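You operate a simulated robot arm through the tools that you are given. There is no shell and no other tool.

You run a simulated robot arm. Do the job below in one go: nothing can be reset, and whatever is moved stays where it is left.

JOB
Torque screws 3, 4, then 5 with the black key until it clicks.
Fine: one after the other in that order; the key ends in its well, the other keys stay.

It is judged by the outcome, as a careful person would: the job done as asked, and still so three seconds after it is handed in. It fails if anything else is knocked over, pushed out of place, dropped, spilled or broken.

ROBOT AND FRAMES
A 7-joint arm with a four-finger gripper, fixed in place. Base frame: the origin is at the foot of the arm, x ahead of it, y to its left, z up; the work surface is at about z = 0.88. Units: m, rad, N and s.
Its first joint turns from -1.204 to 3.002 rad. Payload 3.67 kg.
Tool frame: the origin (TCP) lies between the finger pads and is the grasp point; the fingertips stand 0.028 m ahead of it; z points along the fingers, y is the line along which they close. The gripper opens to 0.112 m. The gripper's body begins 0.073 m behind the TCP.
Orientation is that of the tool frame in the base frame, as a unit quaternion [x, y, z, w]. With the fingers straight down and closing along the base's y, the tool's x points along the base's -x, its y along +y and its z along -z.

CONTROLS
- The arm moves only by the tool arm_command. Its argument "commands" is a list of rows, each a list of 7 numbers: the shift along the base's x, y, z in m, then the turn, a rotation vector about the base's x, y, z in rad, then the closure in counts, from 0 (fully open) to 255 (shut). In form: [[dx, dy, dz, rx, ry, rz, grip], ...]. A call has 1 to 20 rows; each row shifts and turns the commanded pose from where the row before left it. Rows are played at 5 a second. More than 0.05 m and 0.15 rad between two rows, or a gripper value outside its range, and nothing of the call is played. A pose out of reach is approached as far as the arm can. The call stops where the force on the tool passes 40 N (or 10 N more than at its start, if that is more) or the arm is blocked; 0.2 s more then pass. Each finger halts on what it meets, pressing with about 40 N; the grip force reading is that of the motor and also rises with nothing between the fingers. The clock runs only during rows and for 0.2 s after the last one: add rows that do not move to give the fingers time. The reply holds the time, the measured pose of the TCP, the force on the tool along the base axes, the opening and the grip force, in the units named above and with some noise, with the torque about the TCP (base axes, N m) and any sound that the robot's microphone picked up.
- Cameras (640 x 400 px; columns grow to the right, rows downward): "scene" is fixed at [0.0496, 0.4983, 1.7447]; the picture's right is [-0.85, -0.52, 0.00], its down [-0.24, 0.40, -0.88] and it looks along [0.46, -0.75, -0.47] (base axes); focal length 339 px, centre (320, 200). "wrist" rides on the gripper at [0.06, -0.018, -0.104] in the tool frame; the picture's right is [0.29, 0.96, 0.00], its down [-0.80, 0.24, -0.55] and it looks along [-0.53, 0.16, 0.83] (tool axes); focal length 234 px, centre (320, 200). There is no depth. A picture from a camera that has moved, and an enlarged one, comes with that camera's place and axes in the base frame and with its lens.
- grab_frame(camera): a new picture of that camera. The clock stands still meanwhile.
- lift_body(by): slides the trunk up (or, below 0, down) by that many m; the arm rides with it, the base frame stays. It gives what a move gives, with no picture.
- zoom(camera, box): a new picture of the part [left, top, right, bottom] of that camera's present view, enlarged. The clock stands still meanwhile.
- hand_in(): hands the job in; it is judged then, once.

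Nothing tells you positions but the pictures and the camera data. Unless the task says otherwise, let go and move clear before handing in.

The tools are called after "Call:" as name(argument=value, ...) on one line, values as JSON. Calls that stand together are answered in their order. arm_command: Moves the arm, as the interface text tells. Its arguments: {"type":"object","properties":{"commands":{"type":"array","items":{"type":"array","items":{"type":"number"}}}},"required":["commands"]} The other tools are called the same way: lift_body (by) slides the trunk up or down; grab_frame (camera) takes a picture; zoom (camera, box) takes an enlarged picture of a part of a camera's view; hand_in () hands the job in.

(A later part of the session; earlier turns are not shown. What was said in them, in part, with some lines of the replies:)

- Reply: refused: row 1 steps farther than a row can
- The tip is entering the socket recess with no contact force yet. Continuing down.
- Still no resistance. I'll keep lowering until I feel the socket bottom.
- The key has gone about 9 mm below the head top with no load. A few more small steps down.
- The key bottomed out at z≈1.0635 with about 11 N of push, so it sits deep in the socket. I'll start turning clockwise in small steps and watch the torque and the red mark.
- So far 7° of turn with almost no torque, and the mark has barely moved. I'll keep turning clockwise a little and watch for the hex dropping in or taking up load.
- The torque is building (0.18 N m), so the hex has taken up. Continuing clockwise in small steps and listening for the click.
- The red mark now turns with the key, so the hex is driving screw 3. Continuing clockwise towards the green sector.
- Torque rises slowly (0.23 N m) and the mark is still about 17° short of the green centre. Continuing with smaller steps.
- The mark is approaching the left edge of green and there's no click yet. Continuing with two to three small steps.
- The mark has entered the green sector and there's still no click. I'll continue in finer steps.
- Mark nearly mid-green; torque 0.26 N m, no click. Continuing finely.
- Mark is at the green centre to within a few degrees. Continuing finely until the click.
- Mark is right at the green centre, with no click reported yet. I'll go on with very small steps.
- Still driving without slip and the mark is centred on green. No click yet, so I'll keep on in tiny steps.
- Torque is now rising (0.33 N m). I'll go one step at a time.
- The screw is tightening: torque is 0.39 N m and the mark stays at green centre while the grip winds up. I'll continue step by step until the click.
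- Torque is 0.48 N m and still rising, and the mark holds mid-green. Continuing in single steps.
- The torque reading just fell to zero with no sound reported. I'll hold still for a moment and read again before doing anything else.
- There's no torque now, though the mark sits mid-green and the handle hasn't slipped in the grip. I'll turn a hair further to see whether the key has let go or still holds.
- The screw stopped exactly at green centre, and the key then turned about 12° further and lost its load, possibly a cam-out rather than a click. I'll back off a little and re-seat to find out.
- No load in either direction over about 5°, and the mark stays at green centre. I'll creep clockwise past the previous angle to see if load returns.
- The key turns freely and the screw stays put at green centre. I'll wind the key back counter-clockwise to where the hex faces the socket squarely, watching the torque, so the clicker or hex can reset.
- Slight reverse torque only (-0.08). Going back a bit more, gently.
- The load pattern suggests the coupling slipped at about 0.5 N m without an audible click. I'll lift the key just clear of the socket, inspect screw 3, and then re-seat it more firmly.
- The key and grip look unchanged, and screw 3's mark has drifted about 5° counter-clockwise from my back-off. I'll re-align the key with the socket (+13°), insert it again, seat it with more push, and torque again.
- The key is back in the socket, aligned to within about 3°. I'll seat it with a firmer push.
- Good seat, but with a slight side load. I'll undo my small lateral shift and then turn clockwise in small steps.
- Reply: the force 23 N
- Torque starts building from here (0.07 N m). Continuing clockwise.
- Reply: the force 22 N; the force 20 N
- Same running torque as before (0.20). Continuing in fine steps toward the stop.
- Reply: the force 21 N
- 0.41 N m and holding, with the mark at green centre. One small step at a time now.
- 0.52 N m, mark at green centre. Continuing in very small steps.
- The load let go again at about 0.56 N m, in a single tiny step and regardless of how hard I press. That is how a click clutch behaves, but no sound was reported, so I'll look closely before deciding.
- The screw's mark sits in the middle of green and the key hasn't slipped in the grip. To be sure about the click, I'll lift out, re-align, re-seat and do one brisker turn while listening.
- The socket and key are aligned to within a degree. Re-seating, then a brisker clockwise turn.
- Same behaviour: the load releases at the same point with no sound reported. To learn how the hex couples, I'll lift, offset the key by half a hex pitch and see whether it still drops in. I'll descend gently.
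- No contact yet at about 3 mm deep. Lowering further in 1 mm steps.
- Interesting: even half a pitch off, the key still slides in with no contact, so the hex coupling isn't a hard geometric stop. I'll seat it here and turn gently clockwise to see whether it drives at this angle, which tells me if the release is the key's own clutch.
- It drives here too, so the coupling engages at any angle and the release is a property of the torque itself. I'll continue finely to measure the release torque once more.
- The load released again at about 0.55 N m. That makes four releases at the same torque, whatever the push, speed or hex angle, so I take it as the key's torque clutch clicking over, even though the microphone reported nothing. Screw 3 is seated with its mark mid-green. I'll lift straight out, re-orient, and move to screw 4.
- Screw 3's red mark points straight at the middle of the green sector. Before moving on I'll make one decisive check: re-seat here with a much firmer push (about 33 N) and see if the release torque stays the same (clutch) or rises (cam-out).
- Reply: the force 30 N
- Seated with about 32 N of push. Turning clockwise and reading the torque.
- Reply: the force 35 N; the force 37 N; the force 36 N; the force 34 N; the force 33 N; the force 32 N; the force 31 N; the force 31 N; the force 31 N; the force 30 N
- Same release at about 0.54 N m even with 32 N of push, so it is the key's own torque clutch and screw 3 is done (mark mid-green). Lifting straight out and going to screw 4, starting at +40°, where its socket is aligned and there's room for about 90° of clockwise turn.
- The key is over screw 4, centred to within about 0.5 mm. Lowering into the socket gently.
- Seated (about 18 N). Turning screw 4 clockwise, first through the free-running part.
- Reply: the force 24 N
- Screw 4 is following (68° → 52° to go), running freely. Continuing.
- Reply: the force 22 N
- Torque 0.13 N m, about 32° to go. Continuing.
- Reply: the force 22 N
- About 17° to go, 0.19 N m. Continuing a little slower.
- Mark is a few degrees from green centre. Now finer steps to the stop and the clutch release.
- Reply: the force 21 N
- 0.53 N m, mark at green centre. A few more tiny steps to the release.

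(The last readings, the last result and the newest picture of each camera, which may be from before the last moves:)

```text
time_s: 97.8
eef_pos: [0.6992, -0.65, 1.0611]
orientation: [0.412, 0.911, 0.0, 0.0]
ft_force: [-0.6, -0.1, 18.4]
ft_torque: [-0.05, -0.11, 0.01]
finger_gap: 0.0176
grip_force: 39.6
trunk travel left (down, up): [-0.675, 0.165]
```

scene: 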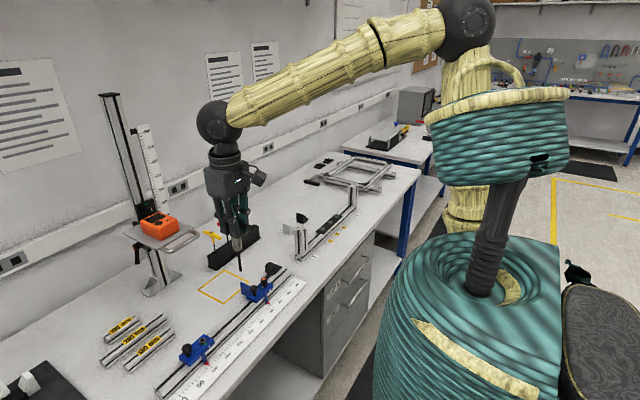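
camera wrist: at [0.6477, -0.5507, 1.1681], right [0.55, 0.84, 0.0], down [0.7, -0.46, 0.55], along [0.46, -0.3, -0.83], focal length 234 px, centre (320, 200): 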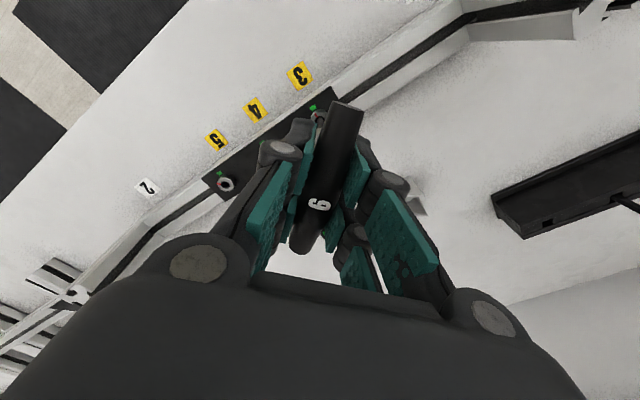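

Screw 4 released at the same 0.55 N m with its mark in green. Lifting straight out, then to screw 5 with the key aligned at +13.5°.

Call:
arm_command(commands=[[0, 0, 0.008, 0, 0, 0, 255], [0, 0, 0.012, 0, 0, 0, 255], [0, 0, 0.011, 0, 0, 0, 255], [0, -0.022, 0, 0, 0, 0.1357, 255], [0, -0.022, 0, 0, 0, 0.1357, 255], [0, -0.0208, 0, 0, 0, 0.1357, 255], [0, 0, 0, 0, 0, 0.1357, 255], [0, 0, 0, 0, 0, 0.1357, 255], [0, 0, 0, 0, 0, 0.1357, 255], [0, 0, 0, 0, 0, 0.1357, 255], [0, 0, 0, 0, 0, 0.1357, 255], [0, 0, 0, 0, 0, 0, 255], [0, 0, 0, 0, 0, 0, 255]])

Call:
zoom(camera="scene", box=[316, 195, 356, 220])

Call:
zoom(camera="wrist", box=[240, 60, 400, 160])

```text
time_s: 100.6
eef_pos: [0.7004, -0.7159, 1.09]
orientation: [-0.118, 0.993, 0.001, 0.0]
ft_force: [0.0, 0.1, -1.7]
ft_torque: [0.0, 0.03, 0.01]
finger_gap: 0.0176
grip_force: 39.7
trunk travel left (down, up): [-0.675, 0.165]
```

```text
16.00 times, centred on (336, 208) of scene
camera zoom: at [0.0496, 0.4983, 1.7447], right [-0.85, -0.52, 0.0], down [-0.24, 0.4, -0.88], along [0.46, -0.75, -0.47], focal length 5424 px, centre (64, 80)
```

zoom: 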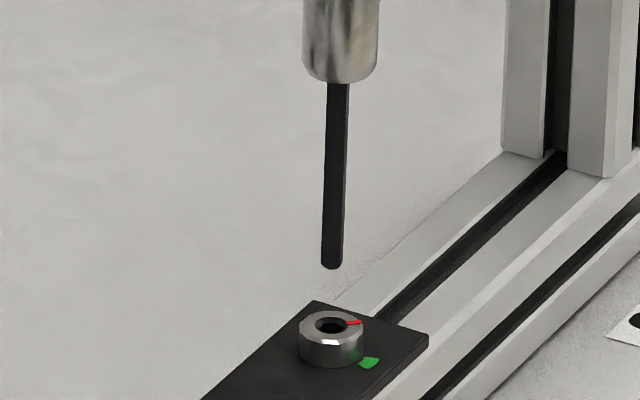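

```text
4.00 times, centred on (320, 110) of wrist
camera zoom: at [0.6461, -0.7483, 1.1951], right [-0.51, 0.86, 0.0], down [0.72, 0.42, 0.55], along [0.48, 0.28, -0.83], focal length 937 px, centre (320, 560)
```

zoom: 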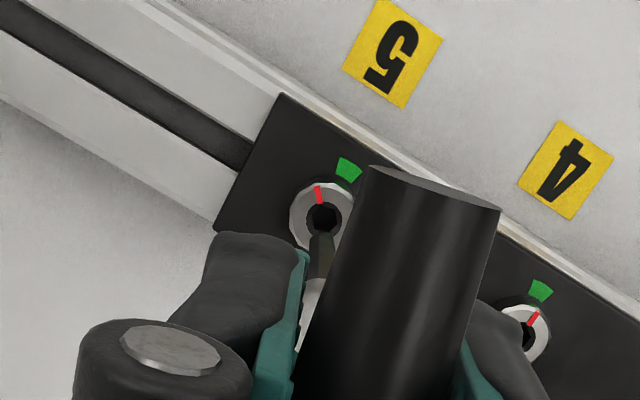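

Above screw 5 and well centred. Lowering and seating.

Call:
arm_command(commands=[[-0.0002, -0.0002, -0.008, 0, 0, 0, 255], [0, 0, -0.007, 0, 0, 0, 255], [0, 0, -0.002, 0, 0, 0, 255], [0, 0, -0.002, 0, 0, 0, 255], [0, 0, -0.002, 0, 0, 0, 255], [0, 0, -0.002, 0, 0, 0, 255], [0, 0, -0.0015, 0, 0, 0, 255], [0, 0, -0.0015, 0, 0, 0, 255], [0, 0, -0.0015, 0, 0, 0, 255], [0, 0, -0.001, 0, 0, 0, 255], [0, 0, 0, 0, 0, 0, 255]])

Call:
zoom(camera="scene", box=[316, 195, 356, 220])

```text
time_s: 103.0
eef_pos: [0.6997, -0.716, 1.0609]
orientation: [-0.117, 0.993, 0.001, -0.001]
ft_force: [0.4, -0.9, -1.2]
ft_torque: [-0.01, 0.0, 0.01]
finger_gap: 0.0175
grip_force: 40.2
trunk travel left (down, up): [-0.675, 0.165]
```

```text
16.00 times, centred on (336, 208) of scene
camera zoom: at [0.0496, 0.4983, 1.7447], right [-0.85, -0.52, 0.0], down [-0.24, 0.4, -0.88], along [0.46, -0.75, -0.47], focal length 5424 px, centre (64, 80)
```

zoom: 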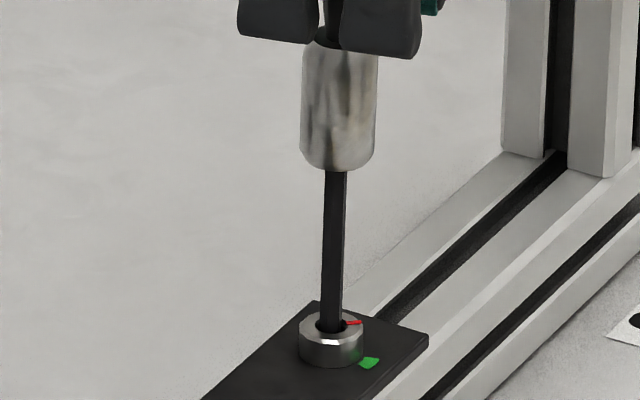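

Call:
arm_command(commands=[[0, 0, -0.001, 0, 0, 0, 255], [0, 0, -0.001, 0, 0, 0, 255], [0, 0, 0, 0, 0, 0, 255]])

```text
time_s: 103.8
eef_pos: [0.7001, -0.7165, 1.0612]
orientation: [-0.119, 0.993, 0.001, 0.001]
ft_force: [0.0, -1.4, 6.7]
ft_torque: [-0.11, -0.03, -0.01]
finger_gap: 0.0178
grip_force: 39.9
trunk travel left (down, up): [-0.675, 0.165]
```

Seated with about 9 N. I'll add a little push and start turning screw 5 clockwise.

Call:
arm_command(commands=[[0, 0, -0.0008, 0, 0, 0, 255], [0, 0, 0, 0, 0, -0.05, 255], [0, 0, 0, 0, 0, -0.05, 255], [0, 0, 0, 0, 0, -0.05, 255], [0, 0, 0, 0, 0, -0.05, 255], [0, 0, 0, 0, 0, -0.05, 255], [0, 0, 0, 0, 0, -0.05, 255], [0, 0, 0, 0, 0, 0, 255]])

Call:
zoom(camera="wrist", box=[300, 100, 340, 125])

```text
time_s: 105.6
eef_pos: [0.698, -0.7146, 1.0607]
orientation: [0.031, 1.0, 0.0, 0.001]
ft_force: [1.1, 0.2, 17.2]
ft_torque: [0.1, -0.23, 0.12]
finger_gap: 0.0173
grip_force: 40.6
trunk travel left (down, up): [-0.675, 0.165]
```

```text
16.00 times, centred on (320, 112) of wrist
camera zoom: at [0.6379, -0.7294, 1.1659], right [-0.23, 0.97, 0.0], down [0.81, 0.19, 0.55], along [0.54, 0.13, -0.83], focal length 3747 px, centre (320, 1600)
```

zoom: 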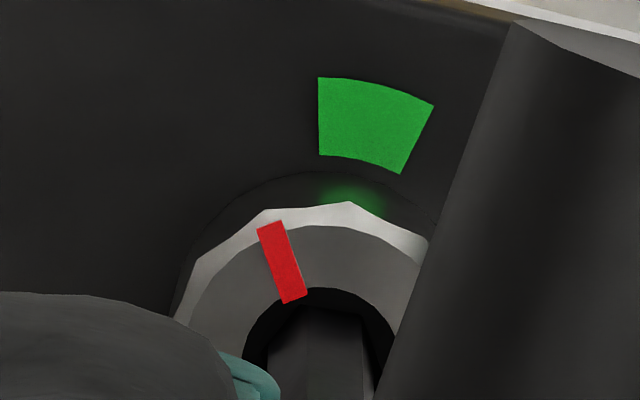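

Screw 5 is following; about 30° to go. Continuing.

Call:
arm_command(commands=[[0, 0, 0, 0, 0, -0.05, 255], [0, 0, 0, 0, 0, -0.05, 255], [0, 0, 0, 0, 0, -0.05, 255], [0, 0, 0, 0, 0, -0.05, 255], [0, 0, 0, 0, 0, -0.05, 255], [0, 0, 0, 0, 0, -0.05, 255], [0, 0, 0, 0, 0, 0, 255]])

Call:
arm_command(commands=[[0, 0, 0, 0, 0, -0.05, 255], [0, 0, 0, 0, 0, -0.05, 255], [0, 0, 0, 0, 0, -0.04, 255], [0, 0, 0, 0, 0, 0, 255]])

Call:
zoom(camera="wrist", box=[300, 100, 340, 125])

```text
time_s: 107.2
eef_pos: [0.6976, -0.7143, 1.0615]
orientation: [0.18, 0.984, 0.0, 0.0]
ft_force: [-0.8, -0.2, 17.1]
ft_torque: [0.07, 0.13, 0.19]
finger_gap: 0.0175
grip_force: 39.8
trunk travel left (down, up): [-0.675, 0.165]
```

```text
time_s: 108.2
eef_pos: [0.6987, -0.7151, 1.0616]
orientation: [0.249, 0.969, -0.001, 0.001]
ft_force: [-0.2, 0.7, 16.8]
ft_torque: [0.07, 0.09, 0.23]
finger_gap: 0.0173
grip_force: 40.3
trunk travel left (down, up): [-0.675, 0.165]
```

```text
16.00 times, centred on (320, 112) of wrist
camera zoom: at [0.6378, -0.7021, 1.1658], right [0.21, 0.98, 0.0], down [0.81, -0.17, 0.55], along [0.54, -0.12, -0.83], focal length 3747 px, centre (320, 1600)
```

zoom: 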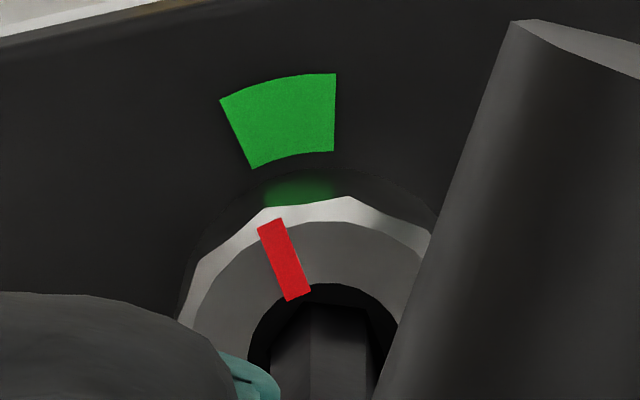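

Mark is about 8° short of green centre at 0.23 N m. Finer steps from here.

Call:
arm_command(commands=[[0, 0, 0, 0, 0, -0.04, 255], [0, 0, 0, 0, 0, -0.04, 255], [0, 0, 0, 0, 0, -0.04, 255]])

Call:
arm_command(commands=[[0, 0, 0, 0, 0, -0.03, 255], [0, 0, 0, 0, 0, -0.03, 255]])

Call:
arm_command(commands=[[0, 0, 0, 0, 0, -0.025, 255]])

Call:
arm_command(commands=[[0, 0, 0, 0, 0, -0.025, 255]])

Call:
zoom(camera="wrist", box=[300, 100, 340, 125])

```text
time_s: 109.0
eef_pos: [0.699, -0.7148, 1.0596]
orientation: [0.305, 0.952, -0.001, 0.001]
ft_force: [0.9, 0.8, 15.7]
ft_torque: [0.11, -0.07, 0.25]
finger_gap: 0.0174
grip_force: 40.6
trunk travel left (down, up): [-0.675, 0.165]
```

```text
time_s: 109.6
eef_pos: [0.699, -0.7155, 1.0608]
orientation: [0.335, 0.942, 0.0, 0.001]
ft_force: [-0.2, 0.3, 17.7]
ft_torque: [0.08, -0.06, 0.32]
finger_gap: 0.0174
grip_force: 40.2
trunk travel left (down, up): [-0.675, 0.165]
```

```text
time_s: 110.0
eef_pos: [0.6994, -0.7143, 1.0611]
orientation: [0.346, 0.938, -0.001, 0.001]
ft_force: [-1.3, -0.3, 17.5]
ft_torque: [0.0, 0.05, 0.24]
finger_gap: 0.0178
grip_force: 39.8
trunk travel left (down, up): [-0.675, 0.165]
```

```text
time_s: 110.4
eef_pos: [0.6984, -0.715, 1.0609]
orientation: [0.357, 0.934, 0.0, 0.001]
ft_force: [-0.8, 0.3, 16.8]
ft_torque: [-0.02, 0.07, 0.31]
finger_gap: 0.0174
grip_force: 40.4
trunk travel left (down, up): [-0.675, 0.165]
```

```text
16.00 times, centred on (320, 112) of wrist
camera zoom: at [0.6424, -0.6886, 1.1657], right [0.43, 0.9, 0.0], down [0.75, -0.35, 0.56], along [0.5, -0.24, -0.83], focal length 3747 px, centre (320, 1600)
```

zoom: 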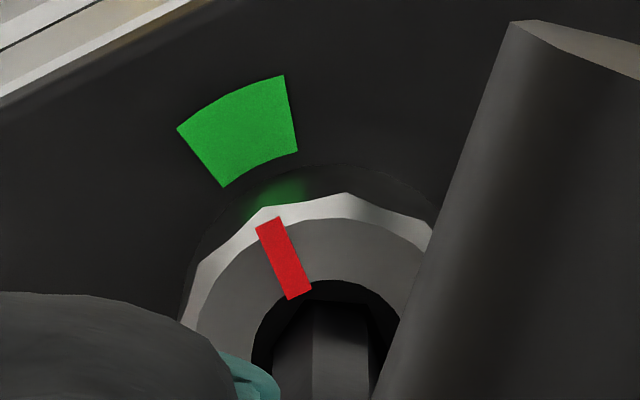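

Mark is at green centre and the torque is starting to build. Stepping on toward the release.

Call:
arm_command(commands=[[0, 0, 0, 0, 0, -0.025, 255]])

Call:
arm_command(commands=[[0, 0, 0, 0, 0, -0.025, 255]])

Call:
arm_command(commands=[[0, 0, 0, 0, 0, -0.02, 255]])

Call:
arm_command(commands=[[0, 0, 0, 0, 0, -0.02, 255]])

Call:
arm_command(commands=[[0, 0, 0, 0, 0, -0.015, 255]])

```text
time_s: 110.8
eef_pos: [0.7002, -0.7149, 1.0611]
orientation: [0.37, 0.929, 0.0, 0.001]
ft_force: [1.0, -0.8, 17.1]
ft_torque: [-0.03, -0.02, 0.33]
finger_gap: 0.0175
grip_force: 40.8
trunk travel left (down, up): [-0.675, 0.165]
```

```text
time_s: 111.2
eef_pos: [0.6984, -0.7147, 1.0611]
orientation: [0.382, 0.924, 0.0, 0.0]
ft_force: [-0.4, 1.3, 14.6]
ft_torque: [0.08, -0.03, 0.42]
finger_gap: 0.0175
grip_force: 40.6
trunk travel left (down, up): [-0.675, 0.165]
```

```text
time_s: 111.6
eef_pos: [0.6994, -0.7155, 1.0603]
orientation: [0.39, 0.921, -0.001, 0.0]
ft_force: [-0.7, 0.6, 13.8]
ft_torque: [0.14, 0.05, 0.4]
finger_gap: 0.0176
grip_force: 39.8
trunk travel left (down, up): [-0.675, 0.165]
```

```text
time_s: 112.0
eef_pos: [0.6991, -0.7168, 1.0594]
orientation: [0.399, 0.917, -0.001, 0.0]
ft_force: [-0.5, 1.9, 13.1]
ft_torque: [0.21, -0.01, 0.45]
finger_gap: 0.0178
grip_force: 40.1
trunk travel left (down, up): [-0.675, 0.165]
```

```text
time_s: 112.4
eef_pos: [0.6987, -0.7146, 1.0609]
orientation: [0.407, 0.914, -0.001, 0.001]
ft_force: [0.0, 1.3, 13.5]
ft_torque: [0.13, 0.07, 0.53]
finger_gap: 0.0175
grip_force: 40.0
trunk travel left (down, up): [-0.675, 0.165]
```

Call:
arm_command(commands=[[0, 0, 0, 0, 0, -0.015, 255]])

Call:
arm_command(commands=[[0, 0, 0, 0, 0, -0.01, 255]])

Call:
arm_command(commands=[[0, 0, 0, 0, 0, -0.01, 255]])

Call:
zoom(camera="wrist", box=[300, 100, 340, 125])

```text
time_s: 112.8
eef_pos: [0.6996, -0.7139, 1.0623]
orientation: [0.414, 0.91, 0.001, 0.001]
ft_force: [-1.3, 1.7, 13.8]
ft_torque: [0.1, 0.1, 0.54]
finger_gap: 0.0177
grip_force: 40.3
trunk travel left (down, up): [-0.675, 0.165]
```

```text
time_s: 113.2
eef_pos: [0.6981, -0.7152, 1.0606]
orientation: [0.417, 0.909, 0.0, 0.001]
ft_force: [0.4, 0.9, 14.0]
ft_torque: [0.1, -0.07, 0.06]
finger_gap: 0.0176
grip_force: 40.1
trunk travel left (down, up): [-0.675, 0.165]
```

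```text
time_s: 113.6
eef_pos: [0.6995, -0.7145, 1.0598]
orientation: [0.423, 0.906, 0.0, 0.001]
ft_force: [-0.4, 1.4, 14.9]
ft_torque: [0.11, 0.01, 0.02]
finger_gap: 0.0177
grip_force: 40.2
trunk travel left (down, up): [-0.675, 0.165]
```

```text
16.00 times, centred on (320, 112) of wrist
camera zoom: at [0.6468, -0.6812, 1.1656], right [0.55, 0.84, 0.0], down [0.7, -0.46, 0.55], along [0.46, -0.3, -0.83], focal length 3747 px, centre (320, 1600)
```

zoom: 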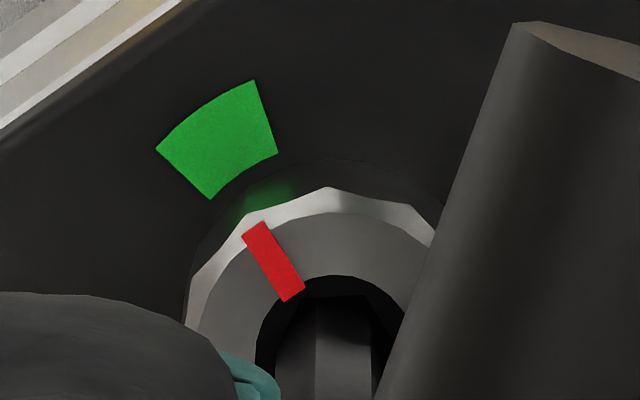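

Screw 5 also released at about 0.54 N m with its mark mid-green. I'll lift out, turn the handle back to its stowed direction, and check all three screws from above on the way to the rack.

Call:
arm_command(commands=[[0, 0, 0.008, 0, 0, 0, 255], [0, 0, 0.012, 0, 0, 0, 255], [0, 0, 0.02, 0, 0, 0, 255], [0, 0, 0.03, 0, 0, 0.1247, 255], [0, 0, 0.035, 0, 0, 0.1247, 255], [0, 0, 0.035, 0, 0, 0.1247, 255], [0, 0, 0.04, 0, 0, 0.1247, 255], [0.0144, 0.0211, 0, 0, 0, 0.1247, 255], [0.0144, 0.0211, 0, 0, 0, 0.1247, 255], [0.0144, 0.0211, 0, 0, 0, 0.1247, 255], [0.0144, 0.0211, 0, 0, 0, 0, 255], [0, 0, 0, 0, 0, 0, 255], [0, 0, 0, 0, 0, 0, 255]])

Call:
grab_frame(camera="wrist")

Call:
zoom(camera="wrist", box=[250, 20, 400, 110])

```text
time_s: 116.4
eef_pos: [0.7572, -0.6319, 1.2395]
orientation: [-0.001, 1.0, 0.0, -0.001]
ft_force: [-0.5, -0.7, -1.3]
ft_torque: [0.02, 0.01, 0.02]
finger_gap: 0.0176
grip_force: 40.2
trunk travel left (down, up): [-0.675, 0.165]
```

```text
taken
camera wrist: at [0.698, -0.65, 1.3441], right [-0.29, 0.96, 0.0], down [0.8, 0.24, 0.55], along [0.53, 0.16, -0.83], focal length 234 px, centre (320, 200)
```

wrist: 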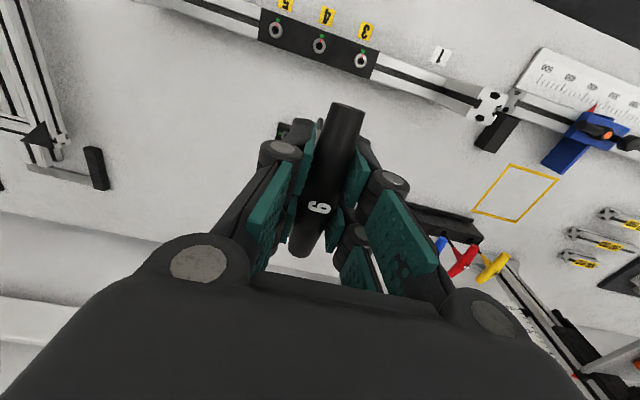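

```text
4.27 times, centred on (325, 65) of wrist
camera zoom: at [0.698, -0.65, 1.3441], right [-0.29, 0.96, 0.0], down [0.8, 0.24, 0.55], along [0.53, 0.16, -0.83], focal length 999 px, centre (299, 776)
```

zoom: 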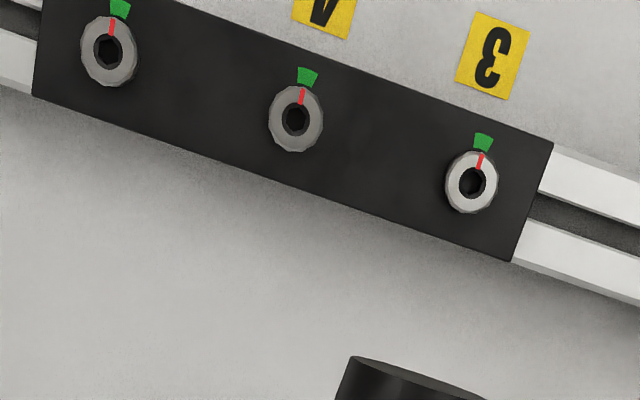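

All three marks point at green; screw 5's looks slightly off-centre. I'll zoom in on each to compare.

Call:
zoom(camera="wrist", box=[255, 15, 295, 40])

Call:
zoom(camera="wrist", box=[299, 30, 339, 55])

Call:
zoom(camera="wrist", box=[340, 46, 380, 71])

```text
16.00 times, centred on (275, 28) of wrist
camera zoom: at [0.698, -0.65, 1.3441], right [-0.29, 0.96, 0.0], down [0.8, 0.24, 0.55], along [0.53, 0.16, -0.83], focal length 3747 px, centre (1040, 2960)
```

zoom: 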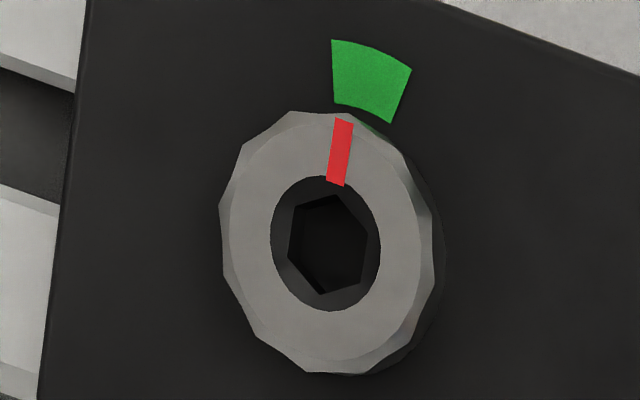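

```text
16.00 times, centred on (319, 42) of wrist
camera zoom: at [0.698, -0.65, 1.3441], right [-0.29, 0.96, 0.0], down [0.8, 0.24, 0.55], along [0.53, 0.16, -0.83], focal length 3747 px, centre (336, 2720)
```

zoom: 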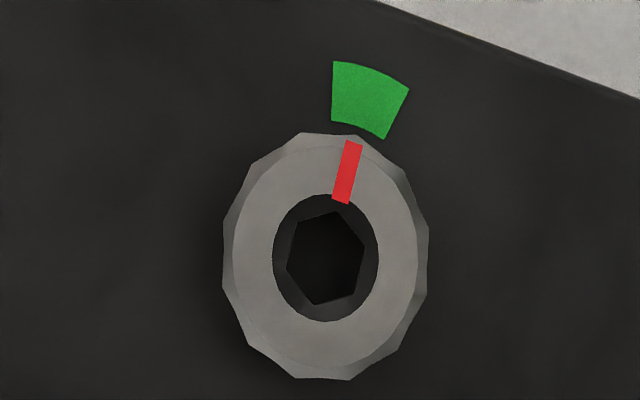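

```text
16.00 times, centred on (360, 58) of wrist
camera zoom: at [0.698, -0.65, 1.3441], right [-0.29, 0.96, 0.0], down [0.8, 0.24, 0.55], along [0.53, 0.16, -0.83], focal length 3747 px, centre (-320, 2464)
```

zoom: 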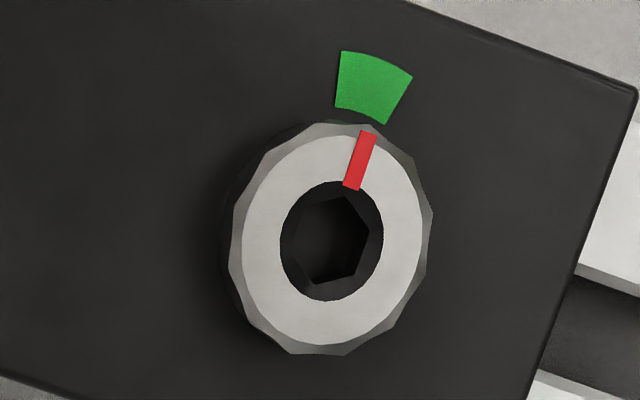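

All three red marks are within a degree of green centre. Next I'll carry the key back, high, to above its well.

Call:
arm_command(commands=[[0.0291, 0.03076, 0, 0, 0, 0, 255], [0.0291, 0.03076, 0, 0, 0, 0, 255], [0.0291, 0.03076, 0, 0, 0, 0, 255], [0.0291, 0.03076, 0, 0, 0, 0, 255], [0.0291, 0.03076, 0, 0, 0, 0, 255], [0.0291, 0.03076, 0, 0, 0, 0, 255], [0.0291, 0.03074, 0, 0, 0, 0, 255], [0, 0, 0, 0, 0, 0, 255], [0, 0, 0, 0, 0, 0, 255]])

Call:
arm_command(commands=[[0, 0, -0.03, 0, 0, 0, 255], [0, 0, -0.03, 0, 0, 0, 255], [0, 0, -0.03, 0, 0, 0, 255], [0, 0, 0, 0, 0, 0, 255], [0, 0, 0, 0, 0, 0, 255]])

Call:
zoom(camera="scene", box=[220, 190, 280, 240])

Call:
zoom(camera="wrist", box=[270, 60, 390, 160])

```text
time_s: 118.4
eef_pos: [0.9623, -0.4146, 1.2391]
orientation: [-0.001, 1.0, 0.001, -0.001]
ft_force: [0.5, 0.6, -1.0]
ft_torque: [-0.05, 0.01, -0.04]
finger_gap: 0.0176
grip_force: 40.0
trunk travel left (down, up): [-0.675, 0.165]
```

```text
time_s: 119.6
eef_pos: [0.9612, -0.4164, 1.1495]
orientation: [0.0, 1.0, 0.0, 0.0]
ft_force: [-0.1, -0.4, -2.4]
ft_torque: [-0.02, -0.03, -0.01]
finger_gap: 0.0173
grip_force: 40.0
trunk travel left (down, up): [-0.675, 0.165]
```

```text
8.00 times, centred on (250, 215) of scene
camera zoom: at [0.0496, 0.4983, 1.7447], right [-0.85, -0.52, 0.0], down [-0.24, 0.4, -0.88], along [0.46, -0.75, -0.47], focal length 2712 px, centre (880, 80)
```

zoom: 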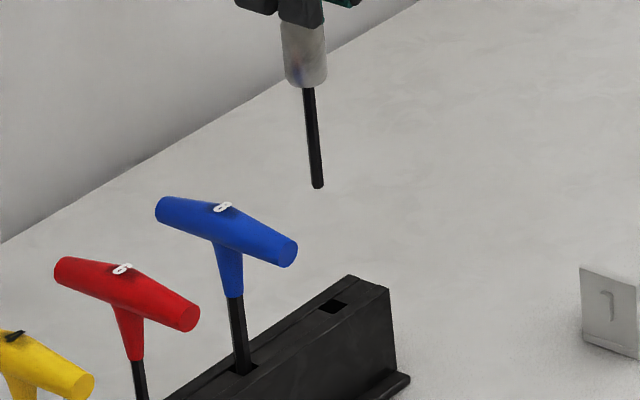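

```text
4.00 times, centred on (330, 110) of wrist
camera zoom: at [0.9013, -0.4348, 1.2544], right [-0.29, 0.96, 0.0], down [0.8, 0.24, 0.55], along [0.53, 0.16, -0.83], focal length 937 px, centre (280, 560)
```

zoom: 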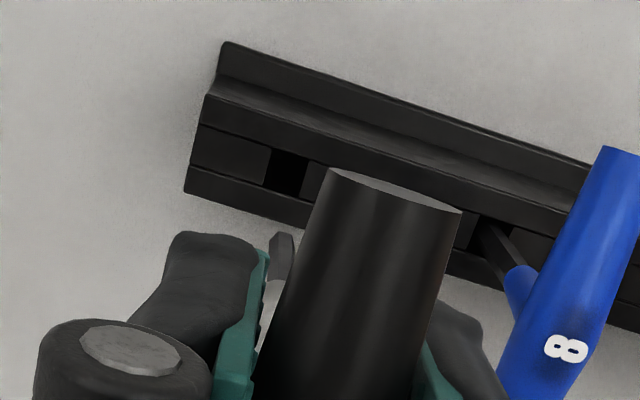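

The key is about 70 mm above the rack, over its well. I'll zoom in to measure the tip against the hole more precisely.

Call:
zoom(camera="scene", box=[232, 208, 272, 233])

Call:
zoom(camera="wrist", box=[300, 90, 340, 135])

```text
16.00 times, centred on (252, 220) of scene
camera zoom: at [0.0496, 0.4983, 1.7447], right [-0.85, -0.52, 0.0], down [-0.24, 0.4, -0.88], along [0.46, -0.75, -0.47], focal length 5424 px, centre (1408, -128)
```

zoom: 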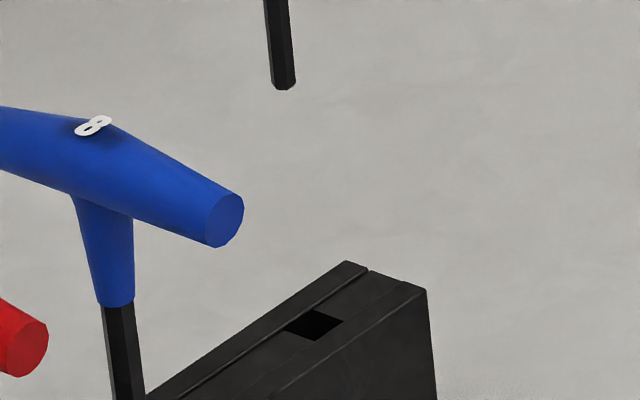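

```text
8.89 times, centred on (320, 112) of wrist
camera zoom: at [0.9013, -0.4348, 1.2544], right [-0.29, 0.96, 0.0], down [0.8, 0.24, 0.55], along [0.53, 0.16, -0.83], focal length 2082 px, centre (320, 978)
```

zoom: 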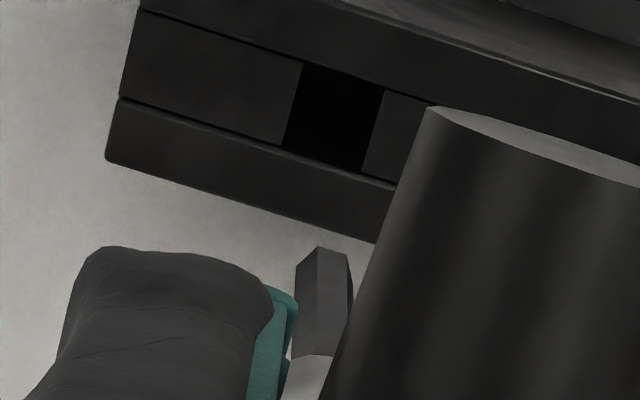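

The hole is about 12 mm square for a 7 mm hex, and the tip is over it with the best centre about 1 mm toward -x. I'll make that shift and go down to just above the rack top.

Call:
arm_command(commands=[[-0.001, 0, -0.02, 0, 0, 0, 255], [0, 0, -0.02, 0, 0, 0, 255], [0, 0, -0.017, 0, 0, 0, 255], [0, 0, 0, 0, 0, 0, 255], [0, 0, 0, 0, 0, 0, 255]])

Call:
zoom(camera="scene", box=[232, 208, 272, 233])

Call:
zoom(camera="wrist", box=[300, 90, 340, 135])

```text
time_s: 120.8
eef_pos: [0.9608, -0.4157, 1.0917]
orientation: [0.0, 1.0, 0.0, 0.0]
ft_force: [0.4, -0.4, -1.9]
ft_torque: [0.03, -0.01, 0.02]
finger_gap: 0.0175
grip_force: 40.1
trunk travel left (down, up): [-0.675, 0.165]
```

```text
16.00 times, centred on (252, 220) of scene
camera zoom: at [0.0496, 0.4983, 1.7447], right [-0.85, -0.52, 0.0], down [-0.24, 0.4, -0.88], along [0.46, -0.75, -0.47], focal length 5424 px, centre (1408, -128)
```

zoom: 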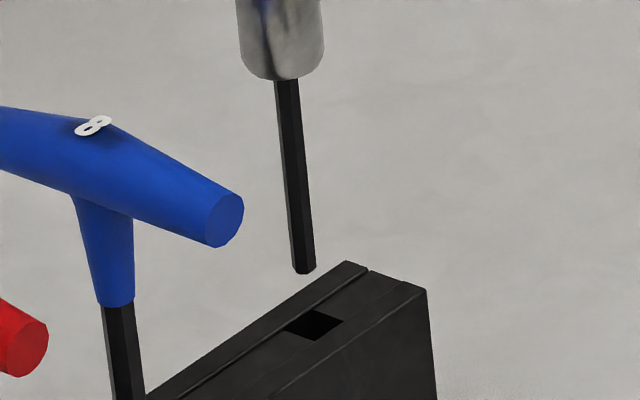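

```text
8.89 times, centred on (320, 112) of wrist
camera zoom: at [0.9008, -0.4343, 1.1969], right [-0.29, 0.96, 0.0], down [0.8, 0.24, 0.55], along [0.53, 0.16, -0.83], focal length 2082 px, centre (320, 978)
```

zoom: 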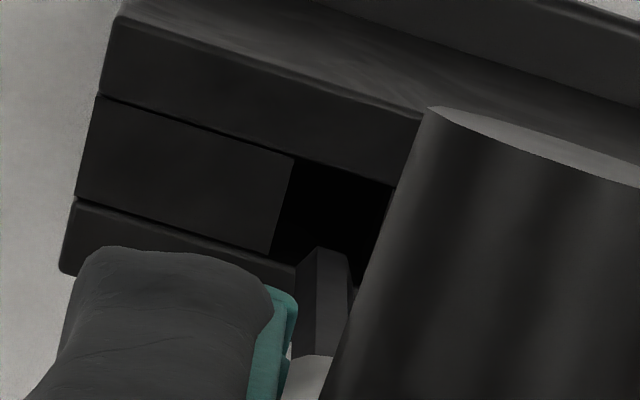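

The tip is roughly 17 mm above the hole and within its margin. One more small nudge, then I'll lower slowly and watch the force.

Call:
arm_command(commands=[[-0.0007, -0.0002, -0.008, 0, 0, 0, 255], [0, 0, -0.008, 0, 0, 0, 255], [0, 0, -0.004, 0, 0, 0, 255], [0, 0, -0.004, 0, 0, 0, 255], [0, 0, 0, 0, 0, 0, 255]])

Call:
zoom(camera="scene", box=[232, 208, 272, 233])

Call:
zoom(camera="wrist", box=[300, 90, 340, 135])

```text
time_s: 122.0
eef_pos: [0.9592, -0.4154, 1.0682]
orientation: [0.0, 1.0, 0.0, 0.0]
ft_force: [0.0, 0.1, -2.0]
ft_torque: [0.01, 0.0, 0.03]
finger_gap: 0.0173
grip_force: 40.3
trunk travel left (down, up): [-0.675, 0.165]
```

```text
16.00 times, centred on (252, 220) of scene
camera zoom: at [0.0496, 0.4983, 1.7447], right [-0.85, -0.52, 0.0], down [-0.24, 0.4, -0.88], along [0.46, -0.75, -0.47], focal length 5424 px, centre (1408, -128)
```

zoom: 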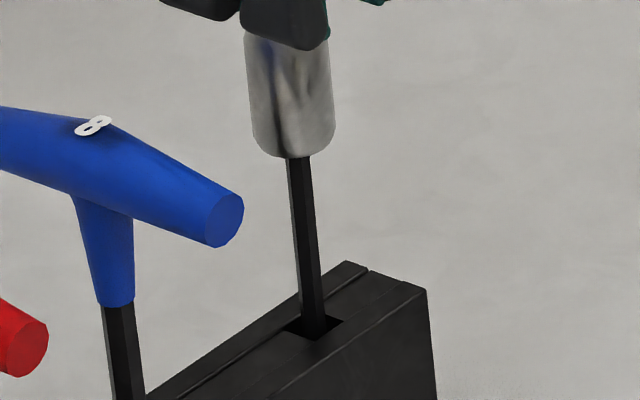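

```text
8.89 times, centred on (320, 112) of wrist
camera zoom: at [0.8998, -0.4344, 1.173], right [-0.29, 0.96, 0.0], down [0.8, 0.24, 0.55], along [0.53, 0.16, -0.83], focal length 2082 px, centre (320, 978)
```

zoom: 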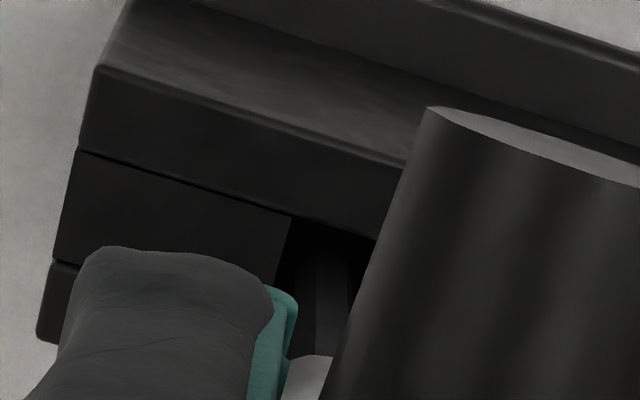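

The key has entered the well cleanly with no force. Continuing down, slowing near the seat.

Call:
arm_command(commands=[[0, 0, -0.01, 0, 0, 0, 255], [0, 0, -0.01, 0, 0, 0, 255], [0, 0, -0.01, 0, 0, 0, 255], [0, 0, -0.004, 0, 0, 0, 255], [0, 0, -0.003, 0, 0, 0, 255], [0, 0, 0, 0, 0, 0, 255]])

Call:
zoom(camera="scene", box=[232, 200, 272, 225])

```text
time_s: 123.4
eef_pos: [0.96, -0.4157, 1.0309]
orientation: [-0.001, 1.0, 0.0, 0.001]
ft_force: [-0.9, -0.1, -0.3]
ft_torque: [0.02, 0.01, -0.02]
finger_gap: 0.0176
grip_force: 39.7
trunk travel left (down, up): [-0.675, 0.165]
```

```text
16.00 times, centred on (252, 212) of scene
camera zoom: at [0.0496, 0.4983, 1.7447], right [-0.85, -0.52, 0.0], down [-0.24, 0.4, -0.88], along [0.46, -0.75, -0.47], focal length 5424 px, centre (1408, 0)
```

zoom: 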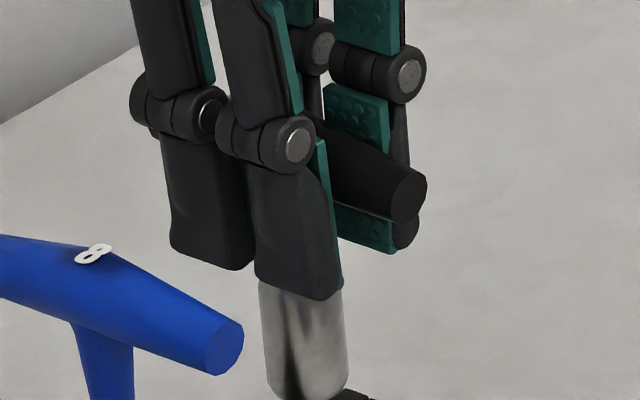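

Nearly seated, no load yet. Last millimetres in 1 mm steps.

Call:
arm_command(commands=[[0, 0, -0.0015, 0, 0, 0, 255], [0, 0, -0.0015, 0, 0, 0, 255], [0, 0, -0.001, 0, 0, 0, 255], [0, 0, -0.001, 0, 0, 0, 255], [0, 0, 0, 0, 0, 0, 255]])

Call:
zoom(camera="scene", box=[225, 200, 285, 240])

```text
time_s: 124.6
eef_pos: [0.9594, -0.4161, 1.0264]
orientation: [0.0, 1.0, 0.0, 0.0]
ft_force: [-0.1, 0.6, -0.9]
ft_torque: [-0.01, 0.01, 0.01]
finger_gap: 0.0176
grip_force: 40.3
trunk travel left (down, up): [-0.675, 0.165]
```

```text
10.00 times, centred on (255, 220) of scene
camera zoom: at [0.0496, 0.4983, 1.7447], right [-0.85, -0.52, 0.0], down [-0.24, 0.4, -0.88], along [0.46, -0.75, -0.47], focal length 3390 px, centre (970, 0)
```

zoom: 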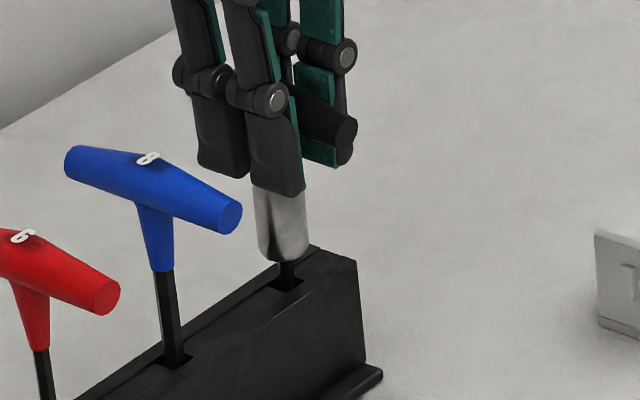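

Call:
arm_command(commands=[[0, 0, -0.001, 0, 0, 0, 255], [0, 0, -0.001, 0, 0, 0, 255], [0, 0, 0, 0, 0, 0, 255]])

Call:
zoom(camera="scene", box=[235, 200, 265, 232])

```text
time_s: 125.4
eef_pos: [0.9584, -0.4152, 1.0249]
orientation: [0.0, 1.0, 0.001, 0.0]
ft_force: [0.1, -0.3, -1.0]
ft_torque: [-0.02, -0.02, 0.0]
finger_gap: 0.0174
grip_force: 40.4
trunk travel left (down, up): [-0.675, 0.165]
```

```text
12.50 times, centred on (250, 216) of scene
camera zoom: at [0.0496, 0.4983, 1.7447], right [-0.85, -0.52, 0.0], down [-0.24, 0.4, -0.88], along [0.46, -0.75, -0.47], focal length 4237 px, centre (1195, 0)
```

zoom: 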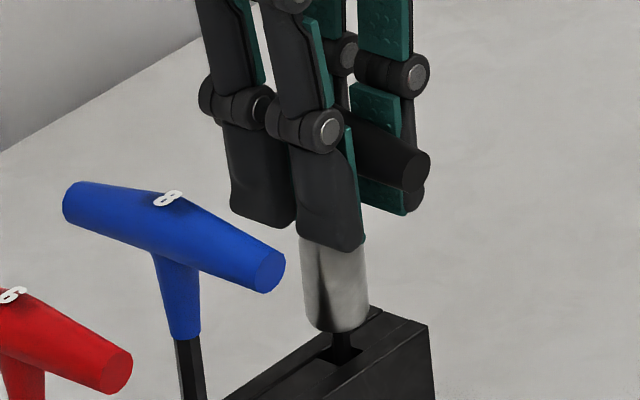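

About 3 mm above its original resting height. Continuing in 1 mm steps until it touches the bottom.

Call:
arm_command(commands=[[0, 0, -0.001, 0, 0, 0, 255], [0, 0, -0.001, 0, 0, 0, 255], [0, 0, 0, 0, 0, 0, 255]])

Call:
arm_command(commands=[[0, 0, -0.001, 0, 0, 0, 255], [0, 0, 0, 0, 0, 0, 255]])

Call:
zoom(camera="scene", box=[235, 200, 265, 232])

```text
time_s: 126.2
eef_pos: [0.9593, -0.4155, 1.0215]
orientation: [0.0, 1.0, 0.0, 0.0]
ft_force: [0.2, 0.1, -2.0]
ft_torque: [-0.02, 0.01, -0.02]
finger_gap: 0.0177
grip_force: 40.0
trunk travel left (down, up): [-0.675, 0.165]
```

```text
time_s: 126.8
eef_pos: [0.96, -0.4156, 1.022]
orientation: [0.0, 1.0, 0.001, -0.001]
ft_force: [1.0, -0.9, 1.0]
ft_torque: [-0.07, -0.11, -0.01]
finger_gap: 0.0175
grip_force: 40.0
trunk travel left (down, up): [-0.675, 0.165]
```

```text
12.50 times, centred on (250, 216) of scene
camera zoom: at [0.0496, 0.4983, 1.7447], right [-0.85, -0.52, 0.0], down [-0.24, 0.4, -0.88], along [0.46, -0.75, -0.47], focal length 4237 px, centre (1195, 0)
```

zoom: 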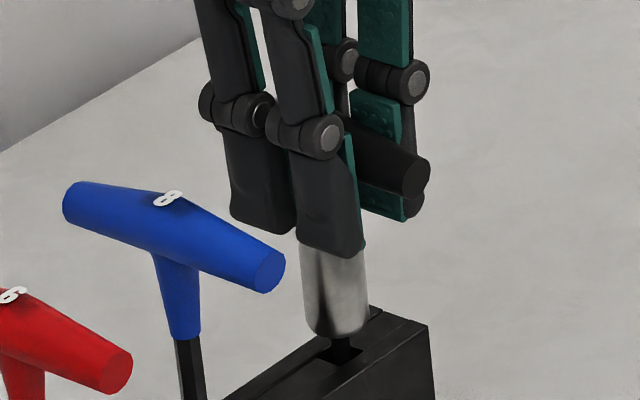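

The tip is resting on the well bottom (about 3 N), at the same height as at the start. I'll open the fingers gently, only as far as needed so they stay clear of the blue key.

Call:
arm_command(commands=[[0, 0, 0, 0, 0, 0, 220], [0, 0, 0, 0, 0, 0, 208], [0, 0, 0, 0, 0, 0, 195], [0, 0, 0, 0, 0, 0, 170], [0, 0, 0, 0, 0, 0, 140], [0, 0, 0, 0, 0, 0, 130], [0, 0, 0, 0, 0, 0, 130], [0, 0, 0, 0, 0, 0, 130]])

Call:
zoom(camera="wrist", box=[200, 60, 440, 300])

Call:
zoom(camera="scene", box=[225, 195, 275, 240])

```text
time_s: 128.6
eef_pos: [0.9591, -0.4161, 1.0204]
orientation: [-0.001, 1.0, 0.0, 0.0]
ft_force: [-0.4, 0.6, -0.1]
ft_torque: [0.0, -0.01, 0.03]
finger_gap: 0.0548
grip_force: 0.1
trunk travel left (down, up): [-0.675, 0.165]
```

```text
1.67 times, centred on (320, 180) of wrist
camera zoom: at [0.8996, -0.4342, 1.1262], right [-0.29, 0.96, 0.0], down [0.8, 0.24, 0.55], along [0.53, 0.16, -0.83], focal length 390 px, centre (320, 233)
```

zoom: 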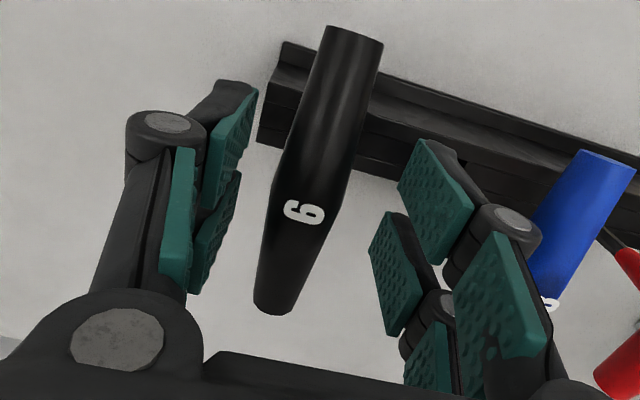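

```text
8.89 times, centred on (250, 218) of scene
camera zoom: at [0.0496, 0.4983, 1.7447], right [-0.85, -0.52, 0.0], down [-0.24, 0.4, -0.88], along [0.46, -0.75, -0.47], focal length 3013 px, centre (942, 44)
```

zoom: 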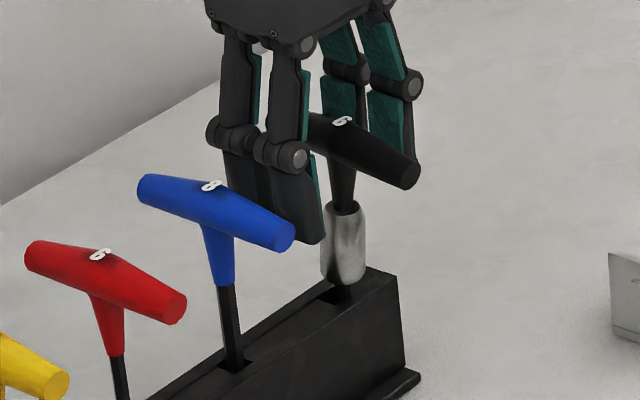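

The key is released and stands in its well, leaning a few degrees within the well's clearance, and it isn't touching the fingers. I'll withdraw straight up and check that it stays put.

Call:
arm_command(commands=[[0, 0, 0.01, 0, 0, 0, 130], [0, 0, 0.015, 0, 0, 0, 130], [0, 0, 0.025, 0, 0, 0, 130], [0, 0, 0.035, 0, 0, 0, 130], [0, 0, 0.04, 0, 0, 0, 130], [0, 0, 0, 0, 0, 0, 130]])

Call:
zoom(camera="scene", box=[195, 195, 285, 275])

Call:
zoom(camera="wrist", box=[280, 50, 380, 175])

```text
time_s: 130.0
eef_pos: [0.9609, -0.4162, 1.146]
orientation: [0.0, 1.0, 0.0, -0.001]
ft_force: [0.4, -0.6, 0.0]
ft_torque: [0.03, 0.05, -0.02]
finger_gap: 0.0549
grip_force: 0.1
trunk travel left (down, up): [-0.675, 0.165]
```

```text
5.00 times, centred on (240, 235) of scene
camera zoom: at [0.0496, 0.4983, 1.7447], right [-0.85, -0.52, 0.0], down [-0.24, 0.4, -0.88], along [0.46, -0.75, -0.47], focal length 1695 px, centre (720, 25)
```

zoom: 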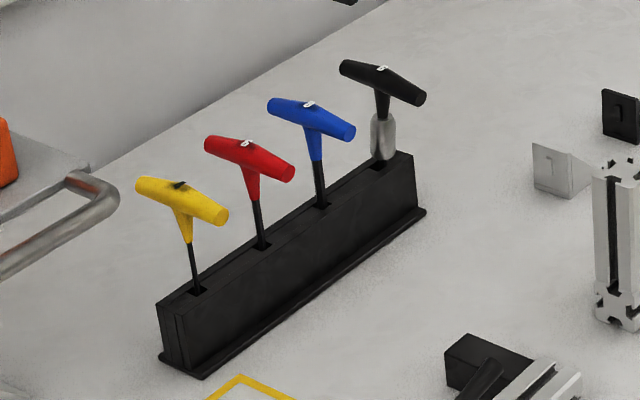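

```text
3.20 times, centred on (330, 112) of wrist
camera zoom: at [0.9009, -0.4349, 1.2504], right [-0.29, 0.96, 0.0], down [0.8, 0.24, 0.55], along [0.53, 0.16, -0.83], focal length 749 px, centre (288, 480)
```

zoom: 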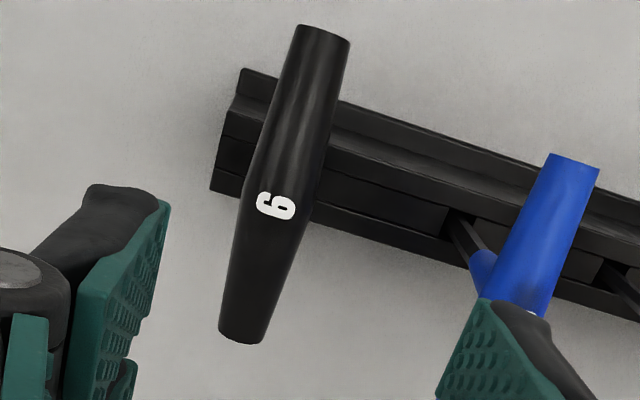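

The black key stands in its well and the others are untouched. Before handing in, I'll look over the whole scene and the wall notices for anything relevant.

Call:
grab_frame(camera="scene")

Call:
zoom(camera="scene", box=[195, 40, 285, 115])

Call:
zoom(camera="scene", box=[330, 0, 460, 80])

Call:
zoom(camera="scene", box=[270, 140, 420, 270])

```text
taken
```

scene: 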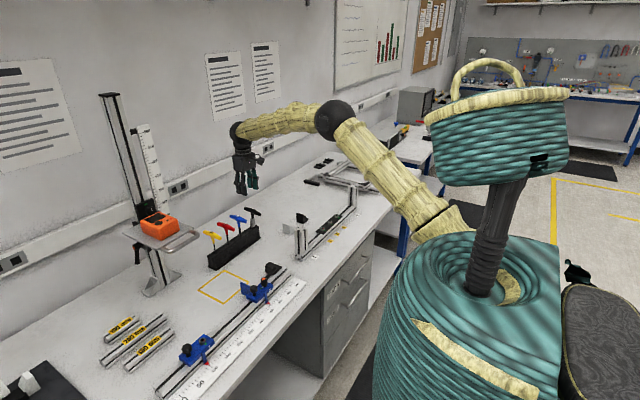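

```text
5.33 times, centred on (240, 78) of scene
camera zoom: at [0.0496, 0.4983, 1.7447], right [-0.85, -0.52, 0.0], down [-0.24, 0.4, -0.88], along [0.46, -0.75, -0.47], focal length 1808 px, centre (747, 853)
```

zoom: 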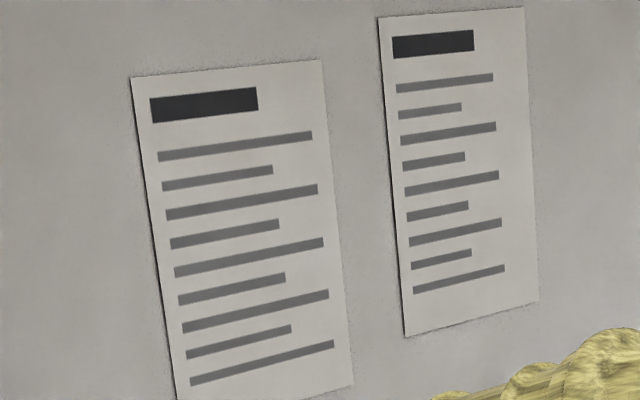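

```text
4.92 times, centred on (395, 40) of scene
camera zoom: at [0.0496, 0.4983, 1.7447], right [-0.85, -0.52, 0.0], down [-0.24, 0.4, -0.88], along [0.46, -0.75, -0.47], focal length 1669 px, centre (-49, 988)
```

zoom: 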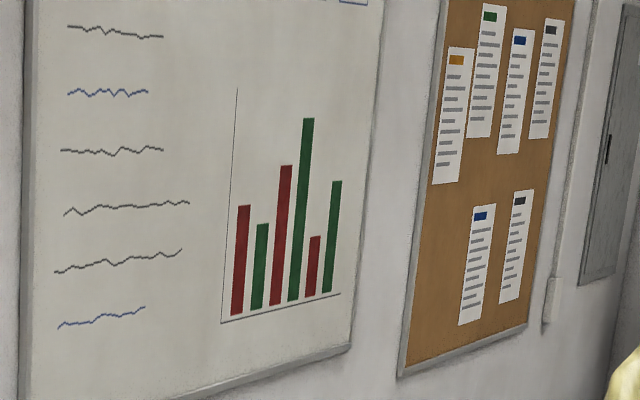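

```text
3.08 times, centred on (345, 205) of scene
camera zoom: at [0.0496, 0.4983, 1.7447], right [-0.85, -0.52, 0.0], down [-0.24, 0.4, -0.88], along [0.46, -0.75, -0.47], focal length 1043 px, centre (243, 185)
```

zoom: 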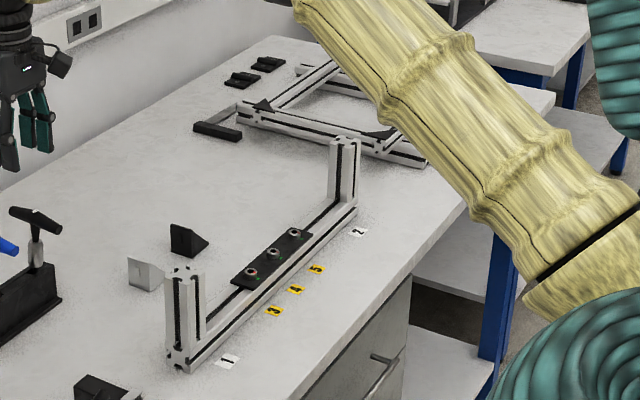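

Nothing on the wall bears on this, and everything on the bench is in place. I'll retreat well clear of the rack and take a last look.

Call:
arm_command(commands=[[0, 0, 0.04, 0, 0, 0, 130], [0, 0, 0.04, 0, 0, 0, 130], [-0.03, 0, 0.02, 0, 0, 0, 130], [-0.04, 0, 0, 0, 0, 0, 130], [-0.04, 0, 0, 0, 0, 0, 130], [-0.04, 0, 0, 0, 0, 0, 130], [0, 0, 0, 0, 0, 0, 130], [0, 0, 0, 0, 0, 0, 130], [0, 0, 0, 0, 0, 0, 130], [0, 0, 0, 0, 0, 0, 130], [0, 0, 0, 0, 0, 0, 130]])

Call:
zoom(camera="scene", box=[230, 200, 270, 232])

Call:
grab_frame(camera="wrist")

Call:
zoom(camera="scene", box=[290, 195, 350, 240])

```text
time_s: 132.4
eef_pos: [0.8083, -0.4164, 1.2473]
orientation: [0.001, 1.0, 0.0, 0.0]
ft_force: [-0.3, -0.5, 0.1]
ft_torque: [0.01, -0.03, -0.01]
finger_gap: 0.0549
grip_force: 0.2
trunk travel left (down, up): [-0.675, 0.165]
```

```text
12.50 times, centred on (250, 216) of scene
camera zoom: at [0.0496, 0.4983, 1.7447], right [-0.85, -0.52, 0.0], down [-0.24, 0.4, -0.88], along [0.46, -0.75, -0.47], focal length 4237 px, centre (1195, 0)
```

zoom: 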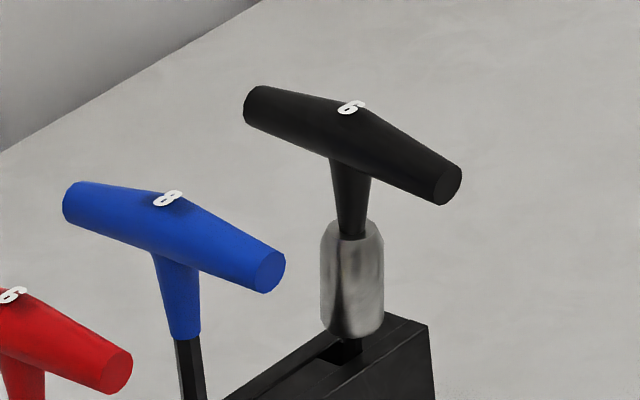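

```text
taken
camera wrist: at [0.7485, -0.4349, 1.3521], right [-0.29, 0.96, 0.0], down [0.8, 0.24, 0.55], along [0.53, 0.16, -0.83], focal length 234 px, centre (320, 200)
```

wrist: 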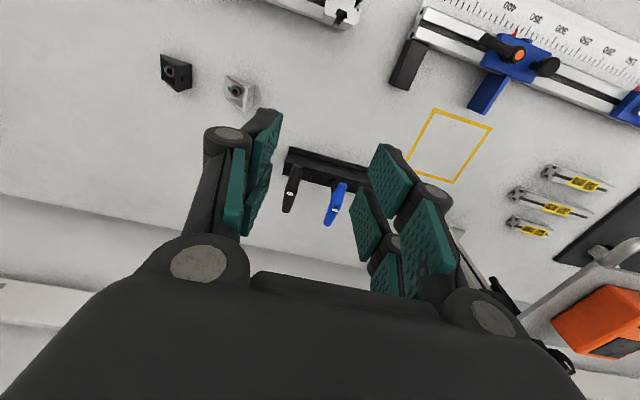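

```text
8.89 times, centred on (320, 218) of scene
camera zoom: at [0.0496, 0.4983, 1.7447], right [-0.85, -0.52, 0.0], down [-0.24, 0.4, -0.88], along [0.46, -0.75, -0.47], focal length 3013 px, centre (320, 44)
```

zoom: 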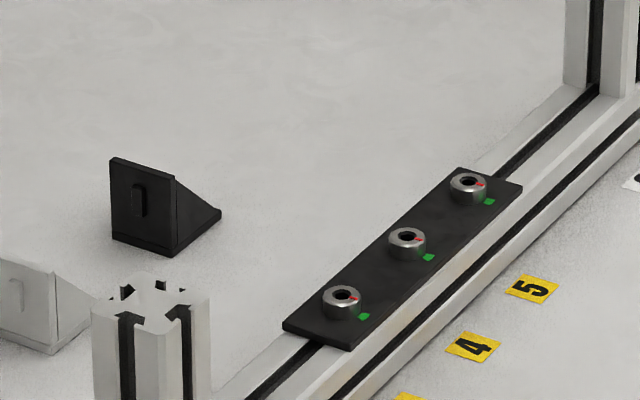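

All three red marks sit in the green sectors, and on each screw the key's clutch let go at the same ~0.55 N m. The microphone never reported a click, so I'm judging by that release. The black key is back in its well with a slight lean, the other keys are untouched, and the arm is clear. Handing in.

Call:
hand_in()

```text
The job is handed in.
```

I torqued screws 3, 4 and 5 in order with the black key and put the key back in its well. However, the microphone never reported a click.

- **Click:** I judged each click by torque instead. On all three screws the load built to about 0.55 N m and then dropped to zero at once. On screw 3 I repeated this five times, varying push, speed and hex angle, and it let go at the same point whenever I read it closely. I took that as the key's clutch clicking, but I can't confirm it by sound.
- **Screws:** All three red marks ended within about a degree of the middle of their green sectors. While testing screw 3 I backed it off by about 5°, then tightened it again to the same release before moving on to screw 4.
- **Key and bench:** The black key stands in its well with a lean of about 5°, because the hole is wider than the shaft. It stood straighter at the start. The last pictures show the other keys and everything else in place, and the gripper is open and well clear of the rack.
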